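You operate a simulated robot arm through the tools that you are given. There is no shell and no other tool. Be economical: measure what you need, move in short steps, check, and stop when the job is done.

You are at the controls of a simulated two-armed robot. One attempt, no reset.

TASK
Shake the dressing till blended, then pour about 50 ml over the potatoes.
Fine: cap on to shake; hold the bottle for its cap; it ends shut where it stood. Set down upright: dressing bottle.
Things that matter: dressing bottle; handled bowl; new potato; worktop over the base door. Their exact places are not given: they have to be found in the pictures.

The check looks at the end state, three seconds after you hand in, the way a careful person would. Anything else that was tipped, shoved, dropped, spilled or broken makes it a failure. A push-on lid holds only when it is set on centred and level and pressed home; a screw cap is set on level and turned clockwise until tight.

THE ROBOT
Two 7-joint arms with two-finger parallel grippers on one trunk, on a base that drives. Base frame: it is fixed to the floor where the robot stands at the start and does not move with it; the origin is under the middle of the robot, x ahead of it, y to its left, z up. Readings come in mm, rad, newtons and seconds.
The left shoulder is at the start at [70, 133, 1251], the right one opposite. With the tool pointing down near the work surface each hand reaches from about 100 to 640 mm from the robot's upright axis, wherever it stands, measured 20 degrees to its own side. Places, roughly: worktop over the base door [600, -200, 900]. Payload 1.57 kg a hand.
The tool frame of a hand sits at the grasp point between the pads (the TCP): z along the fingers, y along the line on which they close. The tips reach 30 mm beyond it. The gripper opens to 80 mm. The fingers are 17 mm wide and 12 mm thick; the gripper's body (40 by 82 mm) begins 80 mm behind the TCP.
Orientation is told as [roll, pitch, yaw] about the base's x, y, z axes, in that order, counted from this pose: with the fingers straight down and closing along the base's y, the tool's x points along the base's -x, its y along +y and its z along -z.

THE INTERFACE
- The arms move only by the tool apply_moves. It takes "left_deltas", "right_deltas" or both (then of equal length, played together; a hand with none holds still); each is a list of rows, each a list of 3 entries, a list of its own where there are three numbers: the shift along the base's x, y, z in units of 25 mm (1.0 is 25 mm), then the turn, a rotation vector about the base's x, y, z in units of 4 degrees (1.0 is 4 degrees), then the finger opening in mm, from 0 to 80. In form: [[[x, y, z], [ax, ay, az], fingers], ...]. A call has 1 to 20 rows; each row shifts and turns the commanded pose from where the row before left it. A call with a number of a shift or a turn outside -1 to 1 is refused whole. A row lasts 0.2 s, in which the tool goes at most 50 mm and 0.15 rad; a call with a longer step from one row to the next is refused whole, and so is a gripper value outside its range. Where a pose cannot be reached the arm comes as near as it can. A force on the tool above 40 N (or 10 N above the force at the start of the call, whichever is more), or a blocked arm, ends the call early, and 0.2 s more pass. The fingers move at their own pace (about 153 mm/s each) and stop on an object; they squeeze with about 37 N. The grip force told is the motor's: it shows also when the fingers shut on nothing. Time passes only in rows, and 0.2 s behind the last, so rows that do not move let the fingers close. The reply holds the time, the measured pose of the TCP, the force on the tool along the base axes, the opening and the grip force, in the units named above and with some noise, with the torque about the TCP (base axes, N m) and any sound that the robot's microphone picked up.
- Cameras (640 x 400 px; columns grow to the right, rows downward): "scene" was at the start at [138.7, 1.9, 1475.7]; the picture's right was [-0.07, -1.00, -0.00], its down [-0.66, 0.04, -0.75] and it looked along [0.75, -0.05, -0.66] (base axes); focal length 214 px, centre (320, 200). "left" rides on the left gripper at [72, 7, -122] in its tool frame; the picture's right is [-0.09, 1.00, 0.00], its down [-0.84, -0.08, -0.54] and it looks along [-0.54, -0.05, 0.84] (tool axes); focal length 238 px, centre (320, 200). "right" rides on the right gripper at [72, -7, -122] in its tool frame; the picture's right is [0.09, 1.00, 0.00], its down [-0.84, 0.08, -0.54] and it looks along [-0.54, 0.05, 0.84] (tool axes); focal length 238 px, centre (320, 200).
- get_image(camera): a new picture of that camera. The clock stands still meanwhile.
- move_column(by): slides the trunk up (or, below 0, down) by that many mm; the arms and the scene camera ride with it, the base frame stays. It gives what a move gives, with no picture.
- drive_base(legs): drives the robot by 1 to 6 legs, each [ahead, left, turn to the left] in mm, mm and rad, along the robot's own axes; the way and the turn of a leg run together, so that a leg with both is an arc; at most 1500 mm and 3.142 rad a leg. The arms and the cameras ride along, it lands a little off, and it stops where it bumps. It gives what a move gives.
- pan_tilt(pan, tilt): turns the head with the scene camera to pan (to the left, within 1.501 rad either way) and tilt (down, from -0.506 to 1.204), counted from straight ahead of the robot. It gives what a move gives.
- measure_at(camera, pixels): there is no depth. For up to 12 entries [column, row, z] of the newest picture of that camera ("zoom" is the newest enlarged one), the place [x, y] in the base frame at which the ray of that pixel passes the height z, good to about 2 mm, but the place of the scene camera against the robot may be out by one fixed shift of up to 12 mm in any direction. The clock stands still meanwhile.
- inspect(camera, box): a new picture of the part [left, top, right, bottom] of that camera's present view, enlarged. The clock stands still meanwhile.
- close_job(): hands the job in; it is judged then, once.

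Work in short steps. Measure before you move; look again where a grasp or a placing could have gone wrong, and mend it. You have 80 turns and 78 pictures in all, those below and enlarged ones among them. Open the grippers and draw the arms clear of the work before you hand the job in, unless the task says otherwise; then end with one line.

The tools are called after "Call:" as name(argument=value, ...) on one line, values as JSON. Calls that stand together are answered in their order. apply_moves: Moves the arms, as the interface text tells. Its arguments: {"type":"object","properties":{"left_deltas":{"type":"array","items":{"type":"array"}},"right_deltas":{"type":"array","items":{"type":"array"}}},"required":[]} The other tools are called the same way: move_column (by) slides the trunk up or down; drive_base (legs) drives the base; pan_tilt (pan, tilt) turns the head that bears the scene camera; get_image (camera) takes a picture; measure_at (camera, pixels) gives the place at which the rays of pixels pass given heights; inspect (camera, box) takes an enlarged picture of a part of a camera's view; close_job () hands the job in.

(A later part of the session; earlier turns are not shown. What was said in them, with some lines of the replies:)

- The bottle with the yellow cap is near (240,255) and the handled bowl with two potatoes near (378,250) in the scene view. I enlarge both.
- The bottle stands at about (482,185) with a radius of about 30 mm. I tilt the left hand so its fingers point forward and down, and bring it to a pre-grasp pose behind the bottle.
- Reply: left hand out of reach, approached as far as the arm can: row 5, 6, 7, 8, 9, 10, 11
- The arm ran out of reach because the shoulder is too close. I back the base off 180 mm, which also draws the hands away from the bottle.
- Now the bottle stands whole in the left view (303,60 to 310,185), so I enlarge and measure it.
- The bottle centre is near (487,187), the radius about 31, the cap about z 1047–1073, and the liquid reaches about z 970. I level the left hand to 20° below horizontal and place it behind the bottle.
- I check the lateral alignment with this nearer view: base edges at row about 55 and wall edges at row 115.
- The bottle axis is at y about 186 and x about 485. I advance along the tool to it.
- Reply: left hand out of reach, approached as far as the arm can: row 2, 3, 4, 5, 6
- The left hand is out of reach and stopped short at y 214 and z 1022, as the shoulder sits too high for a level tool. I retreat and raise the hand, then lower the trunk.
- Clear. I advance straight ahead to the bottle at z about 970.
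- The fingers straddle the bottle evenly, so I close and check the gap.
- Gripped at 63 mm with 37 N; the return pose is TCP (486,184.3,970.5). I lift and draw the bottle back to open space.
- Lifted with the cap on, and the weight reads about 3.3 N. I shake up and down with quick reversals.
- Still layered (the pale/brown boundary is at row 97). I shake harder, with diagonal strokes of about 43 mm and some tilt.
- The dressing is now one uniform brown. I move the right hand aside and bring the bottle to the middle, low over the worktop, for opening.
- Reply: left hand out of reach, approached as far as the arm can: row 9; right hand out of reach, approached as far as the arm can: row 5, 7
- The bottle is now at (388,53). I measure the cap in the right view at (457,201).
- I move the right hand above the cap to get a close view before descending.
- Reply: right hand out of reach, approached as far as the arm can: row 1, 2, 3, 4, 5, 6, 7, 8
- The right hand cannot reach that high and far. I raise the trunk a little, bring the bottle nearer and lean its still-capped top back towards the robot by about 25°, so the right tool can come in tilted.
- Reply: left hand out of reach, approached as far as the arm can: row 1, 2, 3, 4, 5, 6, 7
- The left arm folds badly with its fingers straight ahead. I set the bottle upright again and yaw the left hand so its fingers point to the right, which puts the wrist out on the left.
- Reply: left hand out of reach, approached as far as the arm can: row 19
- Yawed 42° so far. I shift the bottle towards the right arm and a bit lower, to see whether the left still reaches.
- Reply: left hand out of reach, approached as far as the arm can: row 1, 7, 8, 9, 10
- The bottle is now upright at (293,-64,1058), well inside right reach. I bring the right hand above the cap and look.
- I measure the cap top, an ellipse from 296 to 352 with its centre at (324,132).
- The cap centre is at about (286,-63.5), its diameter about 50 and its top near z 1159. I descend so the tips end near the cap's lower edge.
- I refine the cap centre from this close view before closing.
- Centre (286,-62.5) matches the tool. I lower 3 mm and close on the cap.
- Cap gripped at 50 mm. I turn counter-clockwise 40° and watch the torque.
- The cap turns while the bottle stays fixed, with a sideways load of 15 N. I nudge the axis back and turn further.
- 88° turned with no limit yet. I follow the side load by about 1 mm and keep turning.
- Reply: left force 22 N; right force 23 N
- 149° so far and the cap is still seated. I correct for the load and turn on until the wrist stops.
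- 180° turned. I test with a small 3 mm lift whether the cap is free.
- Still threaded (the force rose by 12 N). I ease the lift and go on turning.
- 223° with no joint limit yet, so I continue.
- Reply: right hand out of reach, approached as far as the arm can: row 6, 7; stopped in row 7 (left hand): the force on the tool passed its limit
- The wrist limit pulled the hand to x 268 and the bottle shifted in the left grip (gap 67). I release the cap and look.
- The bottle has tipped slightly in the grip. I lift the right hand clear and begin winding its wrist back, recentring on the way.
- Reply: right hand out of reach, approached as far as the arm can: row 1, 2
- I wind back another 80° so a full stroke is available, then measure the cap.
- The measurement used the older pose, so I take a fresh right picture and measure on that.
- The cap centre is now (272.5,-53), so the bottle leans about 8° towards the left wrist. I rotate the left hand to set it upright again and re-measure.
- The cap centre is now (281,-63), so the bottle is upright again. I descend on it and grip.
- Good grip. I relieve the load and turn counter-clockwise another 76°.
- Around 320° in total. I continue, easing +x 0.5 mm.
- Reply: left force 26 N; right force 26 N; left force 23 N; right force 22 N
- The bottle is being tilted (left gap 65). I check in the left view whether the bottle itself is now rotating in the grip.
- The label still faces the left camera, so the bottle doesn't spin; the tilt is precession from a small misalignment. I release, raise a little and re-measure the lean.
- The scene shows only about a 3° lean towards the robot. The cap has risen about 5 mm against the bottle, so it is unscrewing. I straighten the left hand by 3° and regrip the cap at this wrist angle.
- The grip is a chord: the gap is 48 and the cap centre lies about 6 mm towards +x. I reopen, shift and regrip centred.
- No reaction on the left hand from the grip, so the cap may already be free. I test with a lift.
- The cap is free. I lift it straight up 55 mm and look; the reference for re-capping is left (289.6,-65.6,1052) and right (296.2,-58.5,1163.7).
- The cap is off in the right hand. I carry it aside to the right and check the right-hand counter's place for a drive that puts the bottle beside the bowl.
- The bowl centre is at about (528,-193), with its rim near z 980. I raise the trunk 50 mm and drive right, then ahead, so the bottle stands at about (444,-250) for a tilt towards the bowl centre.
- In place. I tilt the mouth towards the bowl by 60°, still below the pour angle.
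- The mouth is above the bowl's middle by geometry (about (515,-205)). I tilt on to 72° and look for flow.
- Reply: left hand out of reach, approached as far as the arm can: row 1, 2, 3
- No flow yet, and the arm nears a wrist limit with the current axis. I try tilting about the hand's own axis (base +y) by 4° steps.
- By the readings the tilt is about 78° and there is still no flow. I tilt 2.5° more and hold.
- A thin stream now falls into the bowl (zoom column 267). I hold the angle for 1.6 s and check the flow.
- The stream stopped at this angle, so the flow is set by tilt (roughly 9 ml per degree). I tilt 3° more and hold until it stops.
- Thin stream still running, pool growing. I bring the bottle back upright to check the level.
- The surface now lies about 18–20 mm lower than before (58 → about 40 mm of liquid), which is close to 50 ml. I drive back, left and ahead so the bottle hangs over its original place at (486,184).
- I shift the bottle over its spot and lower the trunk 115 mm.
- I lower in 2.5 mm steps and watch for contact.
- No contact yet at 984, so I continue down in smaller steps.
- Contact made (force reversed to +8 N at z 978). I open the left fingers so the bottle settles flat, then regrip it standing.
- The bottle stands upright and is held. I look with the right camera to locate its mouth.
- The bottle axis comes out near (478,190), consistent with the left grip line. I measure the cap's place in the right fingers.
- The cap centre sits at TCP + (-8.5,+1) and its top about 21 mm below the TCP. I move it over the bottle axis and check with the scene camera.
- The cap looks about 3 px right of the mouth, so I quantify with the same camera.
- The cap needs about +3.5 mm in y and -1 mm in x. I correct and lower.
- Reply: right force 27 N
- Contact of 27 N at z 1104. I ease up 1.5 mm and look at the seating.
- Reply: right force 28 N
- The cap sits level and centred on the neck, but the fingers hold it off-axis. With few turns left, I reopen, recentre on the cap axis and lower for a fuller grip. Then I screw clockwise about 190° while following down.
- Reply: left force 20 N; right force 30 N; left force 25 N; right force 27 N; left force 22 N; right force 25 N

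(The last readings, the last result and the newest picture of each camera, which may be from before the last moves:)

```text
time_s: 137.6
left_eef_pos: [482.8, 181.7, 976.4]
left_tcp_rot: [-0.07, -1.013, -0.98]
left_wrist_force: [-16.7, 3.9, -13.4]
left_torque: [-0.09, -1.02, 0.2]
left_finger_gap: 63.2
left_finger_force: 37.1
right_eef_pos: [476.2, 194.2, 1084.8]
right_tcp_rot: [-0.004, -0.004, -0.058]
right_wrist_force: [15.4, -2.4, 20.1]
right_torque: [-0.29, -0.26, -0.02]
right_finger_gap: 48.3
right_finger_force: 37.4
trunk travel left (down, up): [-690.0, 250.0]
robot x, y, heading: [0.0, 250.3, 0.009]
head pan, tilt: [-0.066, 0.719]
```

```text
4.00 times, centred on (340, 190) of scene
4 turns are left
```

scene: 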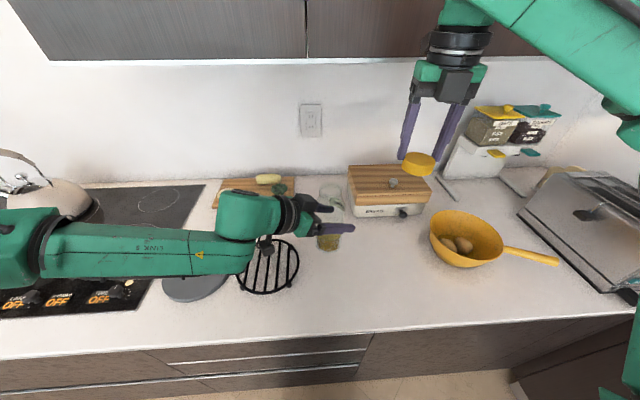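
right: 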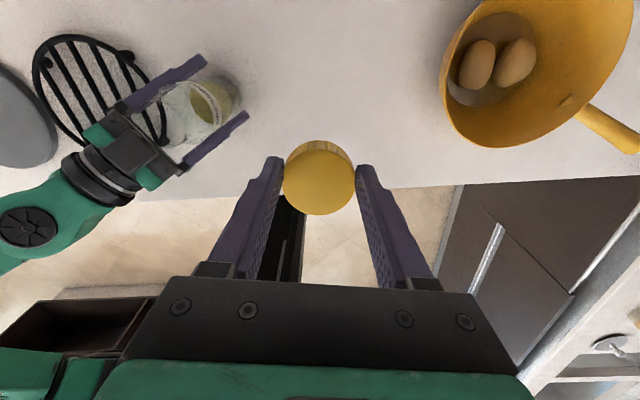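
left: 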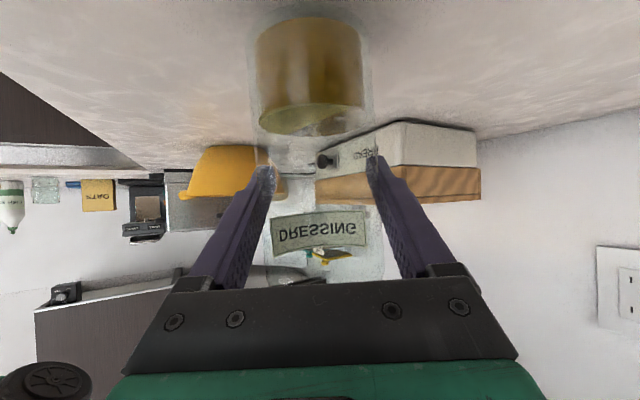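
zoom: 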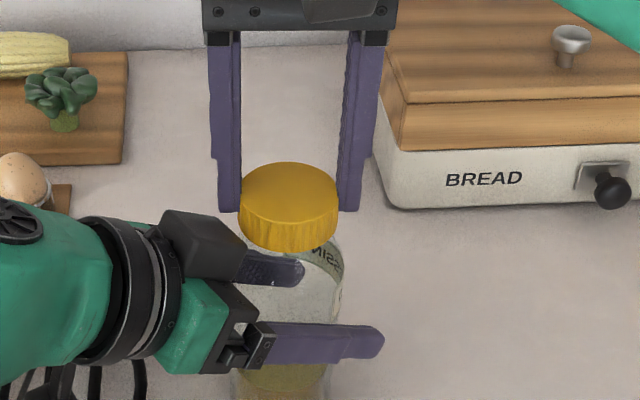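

The cap is going down on the thread (right z 1088.5 → 1084.8, level). I release, wind the wrist back about 190°, regrip and screw another 190°.

Call:
apply_moves(right_deltas=[[[0, 0, 0], [0, 0, 0], 60], [[0, 0, 0], [0, 0, 0], 78], [[0.04, 0, 0], [0, 0, 0], 78], [[0, 0, 0], [0, 0, 1], 78], [[0, 0, 0], [0, 0, 1], 78], [[0, 0, 0], [0, 0, 1], 78], [[0, 0, 0], [0, 0, 1], 78], [[0, 0, 0], [0, 0, 1], 78], [[0, 0, 0], [0, 0, 1], 78], [[0, 0, 0], [0, 0, 1], 78], [[0, 0, 0], [0, 0, 1], 78], [[0, 0, 0], [0, 0, 1], 78], [[0, 0, 0], [0, 0, 1], 78], [[0, 0, 0], [0, 0, 1], 78], [[0, 0, 0], [0, 0, 1], 78], [[0, 0, 0], [0, 0, 1], 78], [[0, 0, 0], [0, 0, 1], 78], [[0, 0, 0], [0, 0, 1], 78], [[0, 0, 0], [0, 0, 1], 78], [[0, 0, 0], [0, 0, 1], 78]])

Call:
apply_moves(right_deltas=[[[0, 0, 0], [0, 0, 1], 78], [[0, 0, 0], [0, 0, 1], 78], [[0, 0, 0], [0, 0, 1], 78], [[0, 0, 0], [0, 0, 1], 78], [[0, 0, 0], [0, 0, 1], 78], [[0, 0, 0], [0, 0, 1], 78], [[0, 0, 0], [0, 0, 1], 78], [[0, 0, 0], [0, 0, 1], 78], [[0, 0, 0], [0, 0, 1], 78], [[0, 0, 0], [0, 0, 1], 78], [[0, 0, 0], [0, 0, 1], 78], [[0, 0, 0], [0, 0, 1], 78], [[0, 0, 0], [0, 0, 1], 78], [[0, 0, 0], [0, 0, 1], 78], [[0, 0, 0], [0, 0, 1], 78], [[0, 0, 0], [0, 0, 1], 78], [[0, 0, 0], [0, 0, 1], 78], [[0, 0, 0], [0, 0, 1], 78], [[0, 0, 0], [0, 0, 1], 78], [[0, 0, 0], [0, 0, 1], 78]])

Call:
apply_moves(right_deltas=[[[0, 0, 0], [0, 0, 1], 78], [[0, 0, 0], [0, 0, 1], 78], [[0, 0, 0], [0, 0, 1], 78], [[0, 0, 0], [0, 0, 1], 78], [[0, 0, 0], [0, 0, 1], 78], [[0, 0, 0], [0, 0, 1], 78], [[0, 0, 0], [0, 0, 1], 78], [[0, 0, 0], [0, 0, 1], 78], [[0, 0, 0], [0, 0, 0], 78], [[0, 0, 0], [0, 0, 0], 45], [[0, 0, 0], [0, 0, 0], 30], [[0, 0, 0], [0, 0, 0], 30]])

Call:
apply_moves(right_deltas=[[[0, 0, -0.003], [0, 0, -0.5], 30], [[0, 0, -0.003], [0, 0, -1], 30], [[0, 0, -0.003], [0, 0, -1], 30], [[0, 0, -0.003], [0, 0, -1], 30], [[0, 0, -0.003], [0, 0, -1], 30], [[0, 0, -0.003], [0, 0, -1], 30], [[0, 0, -0.003], [0, 0, -1], 30], [[0, 0, -0.003], [0, 0, -1], 30], [[0, 0, -0.003], [0, 0, -1], 30], [[0, 0, -0.003], [0, 0, -1], 30], [[0, 0, -0.003], [0, 0, -1], 30], [[0, 0, -0.003], [0, 0, -1], 30], [[0, 0, -0.003], [0, 0, -1], 30], [[0, 0, -0.003], [0, 0, -1], 30], [[0, 0, -0.003], [0, 0, -1], 30], [[0, 0, -0.003], [0, 0, -1], 30]])

Call:
apply_moves(right_deltas=[[[0, 0, -0.003], [0, 0, -1], 30], [[0, 0, -0.003], [0, 0, -1], 30], [[0, 0, -0.003], [0, 0, -1], 30], [[0, 0, -0.003], [0, 0, -1], 30], [[0, 0, -0.003], [0, 0, -1], 30], [[0, 0, -0.003], [0, 0, -1], 30], [[0, 0, -0.003], [0, 0, -1], 30], [[0, 0, -0.003], [0, 0, -1], 30], [[0, 0, -0.003], [0, 0, -1], 30], [[0, 0, -0.003], [0, 0, -1], 30], [[0, 0, -0.003], [0, 0, -1], 30], [[0, 0, -0.003], [0, 0, -1], 30], [[0, 0, -0.003], [0, 0, -1], 30], [[0, 0, -0.003], [0, 0, -1], 30], [[0, 0, -0.003], [0, 0, -1], 30], [[0, 0, -0.003], [0, 0, -1], 30]])

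Call:
apply_moves(right_deltas=[[[0, 0, -0.003], [0, 0, -1], 30], [[0, 0, -0.003], [0, 0, -1], 30], [[0, 0, -0.003], [0, 0, -1], 30], [[0, 0, -0.003], [0, 0, -1], 30], [[0, 0, -0.003], [0, 0, -1], 30], [[0, 0, -0.003], [0, 0, -1], 30], [[0, 0, -0.003], [0, 0, -1], 30], [[0, 0, -0.003], [0, 0, -1], 30], [[0, 0, -0.003], [0, 0, -1], 30], [[0, 0, -0.003], [0, 0, -1], 30], [[0, 0, -0.003], [0, 0, -1], 30], [[0, 0, -0.003], [0, 0, -1], 30], [[0, 0, -0.003], [0, 0, -1], 30]])

Call:
inspect(camera="scene", box=[290, 140, 390, 240])

```text
time_s: 139.0
left_eef_pos: [482.7, 180.5, 975.9]
left_tcp_rot: [-0.064, -1.014, -0.986]
left_wrist_force: [-5.8, 17.2, 0.4]
left_torque: [-1.31, -0.76, 0.11]
left_finger_gap: 62.8
left_finger_force: 37.0
right_eef_pos: [480.6, 189.3, 1086.2]
right_tcp_rot: [-0.01, -0.013, 0.113]
right_wrist_force: [5.9, -17.0, 6.5]
right_torque: [-0.25, -0.1, -0.08]
right_finger_gap: 63.0
right_finger_force: 0.0
trunk travel left (down, up): [-690.0, 250.0]
robot x, y, heading: [2.1, 247.2, 0.005]
head pan, tilt: [-0.066, 0.719]
stopped in row 6 (right hand): the force on the tool passed its limit (the readings are from after the stop); the commanded pose is now the measured one
```

```text
time_s: 139.9
left_eef_pos: [479.0, 179.0, 976.1]
left_tcp_rot: [-0.059, -1.012, -1.0]
left_wrist_force: [-5.9, 14.2, 2.9]
left_torque: [-0.79, -0.79, 0.16]
left_finger_gap: 62.6
left_finger_force: 36.5
right_eef_pos: [482.7, 190.0, 1087.6]
right_tcp_rot: [-0.01, -0.023, 0.327]
right_wrist_force: [5.9, -12.6, 5.1]
right_torque: [-0.15, -0.07, -0.02]
right_finger_gap: 66.0
right_finger_force: 0.1
trunk travel left (down, up): [-690.0, 250.0]
robot x, y, heading: [2.7, 246.0, 0.007]
head pan, tilt: [-0.066, 0.719]
stopped in row 4 (right hand): the force on the tool passed its limit (the readings are from after the stop); the commanded pose is now the measured one
```

```text
time_s: 142.5
left_eef_pos: [482.0, 179.8, 976.2]
left_tcp_rot: [-0.058, -1.014, -0.996]
left_wrist_force: [24.5, -12.4, -2.4]
left_torque: [0.26, 0.83, -0.29]
left_finger_gap: 62.6
left_finger_force: 37.3
right_eef_pos: [479.9, 193.1, 1086.7]
right_tcp_rot: [-0.005, -0.018, 0.896]
right_wrist_force: [-25.4, 9.8, 12.3]
right_torque: [0.51, 1.81, -0.09]
right_finger_gap: 48.4
right_finger_force: 37.4
trunk travel left (down, up): [-690.0, 250.0]
robot x, y, heading: [0.4, 244.4, 0.004]
head pan, tilt: [-0.066, 0.719]
```

```text
time_s: 145.9
left_eef_pos: [480.4, 182.1, 977.5]
left_tcp_rot: [-0.059, -1.015, -1.0]
left_wrist_force: [11.9, 27.4, 11.6]
left_torque: [-0.85, -0.02, -0.2]
left_finger_gap: 62.6
left_finger_force: 37.2
right_eef_pos: [480.9, 191.8, 1086.5]
right_tcp_rot: [-0.014, -0.024, -0.193]
right_wrist_force: [-7.0, -23.1, 5.5]
right_torque: [-1.2, -0.09, 0.12]
right_finger_gap: 48.2
right_finger_force: 37.4
trunk travel left (down, up): [-690.0, 250.0]
robot x, y, heading: [0.9, 245.1, 0.005]
head pan, tilt: [-0.066, 0.719]
```

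```text
time_s: 148.1
left_eef_pos: [482.3, 182.3, 975.7]
left_tcp_rot: [-0.058, -1.014, -0.994]
left_wrist_force: [-0.8, 2.8, 3.1]
left_torque: [0.28, 0.25, 0.02]
left_finger_gap: 62.6
left_finger_force: 37.3
right_eef_pos: [480.9, 191.6, 1085.5]
right_tcp_rot: [-0.015, -0.03, -0.895]
right_wrist_force: [-2.1, -1.0, 5.7]
right_torque: [-0.17, 0.03, 0.04]
right_finger_gap: 48.5
right_finger_force: 37.1
trunk travel left (down, up): [-690.0, 250.0]
robot x, y, heading: [4.8, 244.9, 0.002]
head pan, tilt: [-0.066, 0.719]
stopped in row 11 (right hand): the force on the tool passed its limit (the readings are from after the stop); the commanded pose is now the measured one
```

```text
time_s: 150.5
left_eef_pos: [484.2, 182.7, 976.9]
left_tcp_rot: [-0.056, -1.015, -0.99]
left_wrist_force: [1.2, 2.1, 1.1]
left_torque: [-0.13, 0.48, -0.65]
left_finger_gap: 63.3
left_finger_force: 37.1
right_eef_pos: [479.0, 190.1, 1085.7]
right_tcp_rot: [-0.015, -0.029, -1.623]
right_wrist_force: [-5.7, -2.9, 7.0]
right_torque: [-0.08, 0.09, 0.68]
right_finger_gap: 49.8
right_finger_force: 36.9
trunk travel left (down, up): [-690.0, 250.0]
robot x, y, heading: [-2.7, 246.5, 0.007]
head pan, tilt: [-0.066, 0.719]
stopped in row 11 (right hand): the force on the tool passed its limit (the readings are from after the stop); the commanded pose is now the measured one
```

```text
4.00 times, centred on (340, 190) of scene
3 turns are left
```

zoom: 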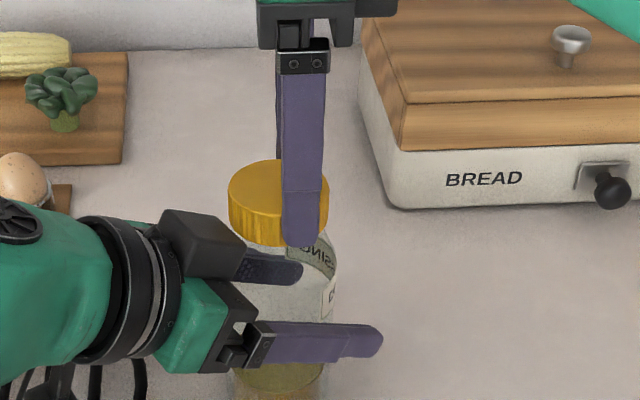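

Torque rose to 0.68 N m with the cap seated and the bottle starting to turn in the left grip, so the cap is tight. I give it a last short twist and open the right slightly to lift straight off. Then I open the left, back it off along its fingers, and look.

Call:
apply_moves(right_deltas=[[[0, 0, 0], [0, 0, -0.7], 30], [[0, 0, 0], [0, 0, -0.7], 30], [[0, 0, 0], [0, 0, -0.7], 30], [[0, 0, 0], [0, 0, -0.7], 30], [[0, 0, 0], [0, 0, 0], 30]])

Call:
apply_moves(right_deltas=[[[0, 0, 0], [0, 0, 0], 58], [[0, 0, 0], [0, 0, 0], 60], [[0, 0, 0], [0, 0, 0], 60], [[0, 0, 0.4], [0, 0, 0], 60], [[0, 0, 0.7], [0, 0, 0], 60], [[0, 0, 0.8], [0, 0, 0], 62], [[0, 0, 0.8], [0, 0, 0], 70], [[0, 0, 0.8], [0, 0, 0], 80]])

Call:
apply_moves(left_deltas=[[[0, 0, 0], [0, 0, 0], 68], [[0, 0, 0], [0, 0, 0], 74], [[0, 0, 0], [0, 0, 0], 74], [[-0.24, 0.35, 0.27], [0, 0, 0], 76], [[-0.45, 0.66, 0.5], [0, 0, 0], 76], [[-0.45, 0.66, 0.5], [0, 0, 0], 76], [[-0.45, 0.66, 0.5], [0, 0, 0], 76], [[-0.45, 0.66, 0.5], [0, 0, 0], 76], [[-0.45, 0.66, 0.5], [0, 0, 0], 76], [[-0.45, 0.66, 0.5], [0, 0, 0], 76], [[0, 0, 0.5], [0, 0, 0], 76]])

Call:
get_image(camera="scene")

Call:
inspect(camera="scene", box=[280, 140, 400, 250])

```text
time_s: 151.7
left_eef_pos: [485.6, 183.5, 977.2]
left_tcp_rot: [-0.053, -1.012, -0.983]
left_wrist_force: [28.2, 8.5, -1.4]
left_torque: [-0.35, 1.64, -0.78]
left_finger_gap: 62.8
left_finger_force: 37.6
right_eef_pos: [479.0, 189.8, 1085.0]
right_tcp_rot: [-0.018, -0.032, -1.821]
right_wrist_force: [-28.9, -7.4, 15.2]
right_torque: [-0.3, 1.27, 0.62]
right_finger_gap: 48.3
right_finger_force: 37.1
trunk travel left (down, up): [-690.0, 250.0]
robot x, y, heading: [-0.9, 249.0, 0.001]
head pan, tilt: [-0.066, 0.719]
```

```text
time_s: 153.5
left_eef_pos: [484.9, 182.4, 976.8]
left_tcp_rot: [-0.055, -1.012, -0.99]
left_wrist_force: [-2.2, -1.0, 7.3]
left_torque: [0.06, -0.01, 0.03]
left_finger_gap: 62.7
left_finger_force: 36.8
right_eef_pos: [480.6, 190.2, 1172.7]
right_tcp_rot: [-0.016, -0.029, -1.82]
right_wrist_force: [0.7, -0.4, -0.2]
right_torque: [0.01, 0.0, -0.02]
right_finger_gap: 80.1
right_finger_force: 0.1
trunk travel left (down, up): [-690.0, 250.0]
robot x, y, heading: [-0.1, 247.2, 0.003]
head pan, tilt: [-0.066, 0.719]
```

```text
time_s: 155.9
left_eef_pos: [412.3, 290.5, 1068.2]
left_tcp_rot: [-0.058, -1.011, -0.986]
left_wrist_force: [0.0, 0.1, -0.8]
left_torque: [-0.03, 0.05, 0.0]
left_finger_gap: 75.9
left_finger_force: 0.0
right_eef_pos: [482.8, 190.8, 1171.5]
right_tcp_rot: [-0.018, -0.028, -1.82]
right_wrist_force: [0.2, -0.3, 0.1]
right_torque: [0.01, 0.02, 0.01]
right_finger_gap: 80.0
right_finger_force: 0.0
trunk travel left (down, up): [-690.0, 250.0]
robot x, y, heading: [0.7, 247.3, 0.004]
head pan, tilt: [-0.066, 0.719]
```

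```text
1 pictures are left
```

scene: 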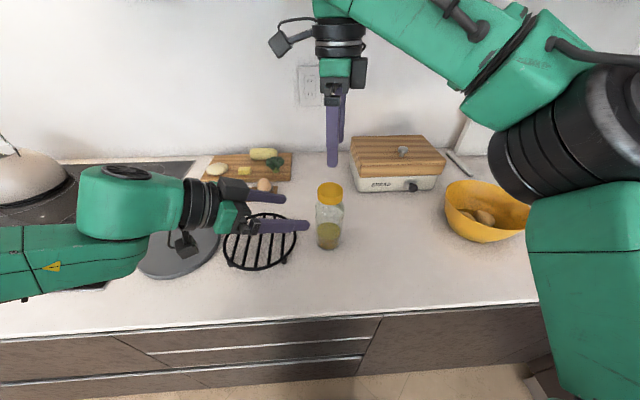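

```text
3.64 times, centred on (340, 195) of scene
2 turns are left
```

zoom: 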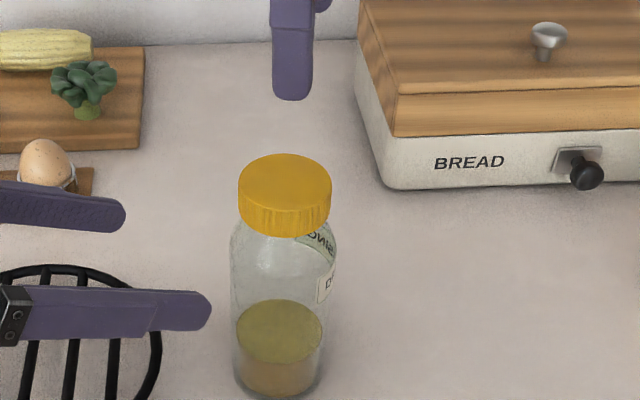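

The bottle stands upright and capped level, near its place, and the bowl holds potatoes and dressing. I draw both arms clear by lifting the trunk and backing the base off.

Call:
move_column(by=80)

Call:
drive_base(legs=[[-200, 0, 0]])

```text
time_s: 157.0
left_eef_pos: [412.6, 290.3, 1149.1]
left_tcp_rot: [-0.058, -1.009, -0.988]
left_wrist_force: [0.3, -0.4, 0.6]
left_torque: [-0.04, 0.01, -0.03]
left_finger_gap: 76.3
left_finger_force: 0.0
right_eef_pos: [483.5, 190.1, 1250.9]
right_tcp_rot: [-0.017, -0.028, -1.821]
right_wrist_force: [0.3, 0.6, -0.4]
right_torque: [0.04, 0.01, -0.01]
right_finger_gap: 79.8
right_finger_force: 0.1
trunk travel left (down, up): [-770.0, 170.0]
robot x, y, heading: [-4.0, 249.8, -0.002]
head pan, tilt: [-0.066, 0.719]
```

```text
time_s: 158.6
left_eef_pos: [215.4, 289.2, 1147.1]
left_tcp_rot: [-0.062, -1.009, -0.984]
left_wrist_force: [-0.6, -0.3, -0.6]
left_torque: [0.0, 0.0, -0.02]
left_finger_gap: 76.1
left_finger_force: 0.1
right_eef_pos: [285.1, 189.7, 1250.2]
right_tcp_rot: [-0.021, -0.03, -1.823]
right_wrist_force: [0.1, 0.4, -0.8]
right_torque: [0.01, 0.03, -0.01]
right_finger_gap: 80.4
right_finger_force: 0.1
trunk travel left (down, up): [-770.0, 170.0]
robot x, y, heading: [-202.5, 245.2, -0.001]
head pan, tilt: [-0.066, 0.719]
1 turns are left
```

Both grippers are open and the arms are clear, so I hand the job in.

Call:
close_job()

```text
The job is handed in.
```

The dressing was shaken till blended. About 50 ml went over the potatoes, judged from the drop in the bottle's level, so it could be off by roughly 8 ml either way. The bottle stands upright about 8 mm from its original spot with its cap screwed tight, both grippers are open and clear, and the job is handed in.
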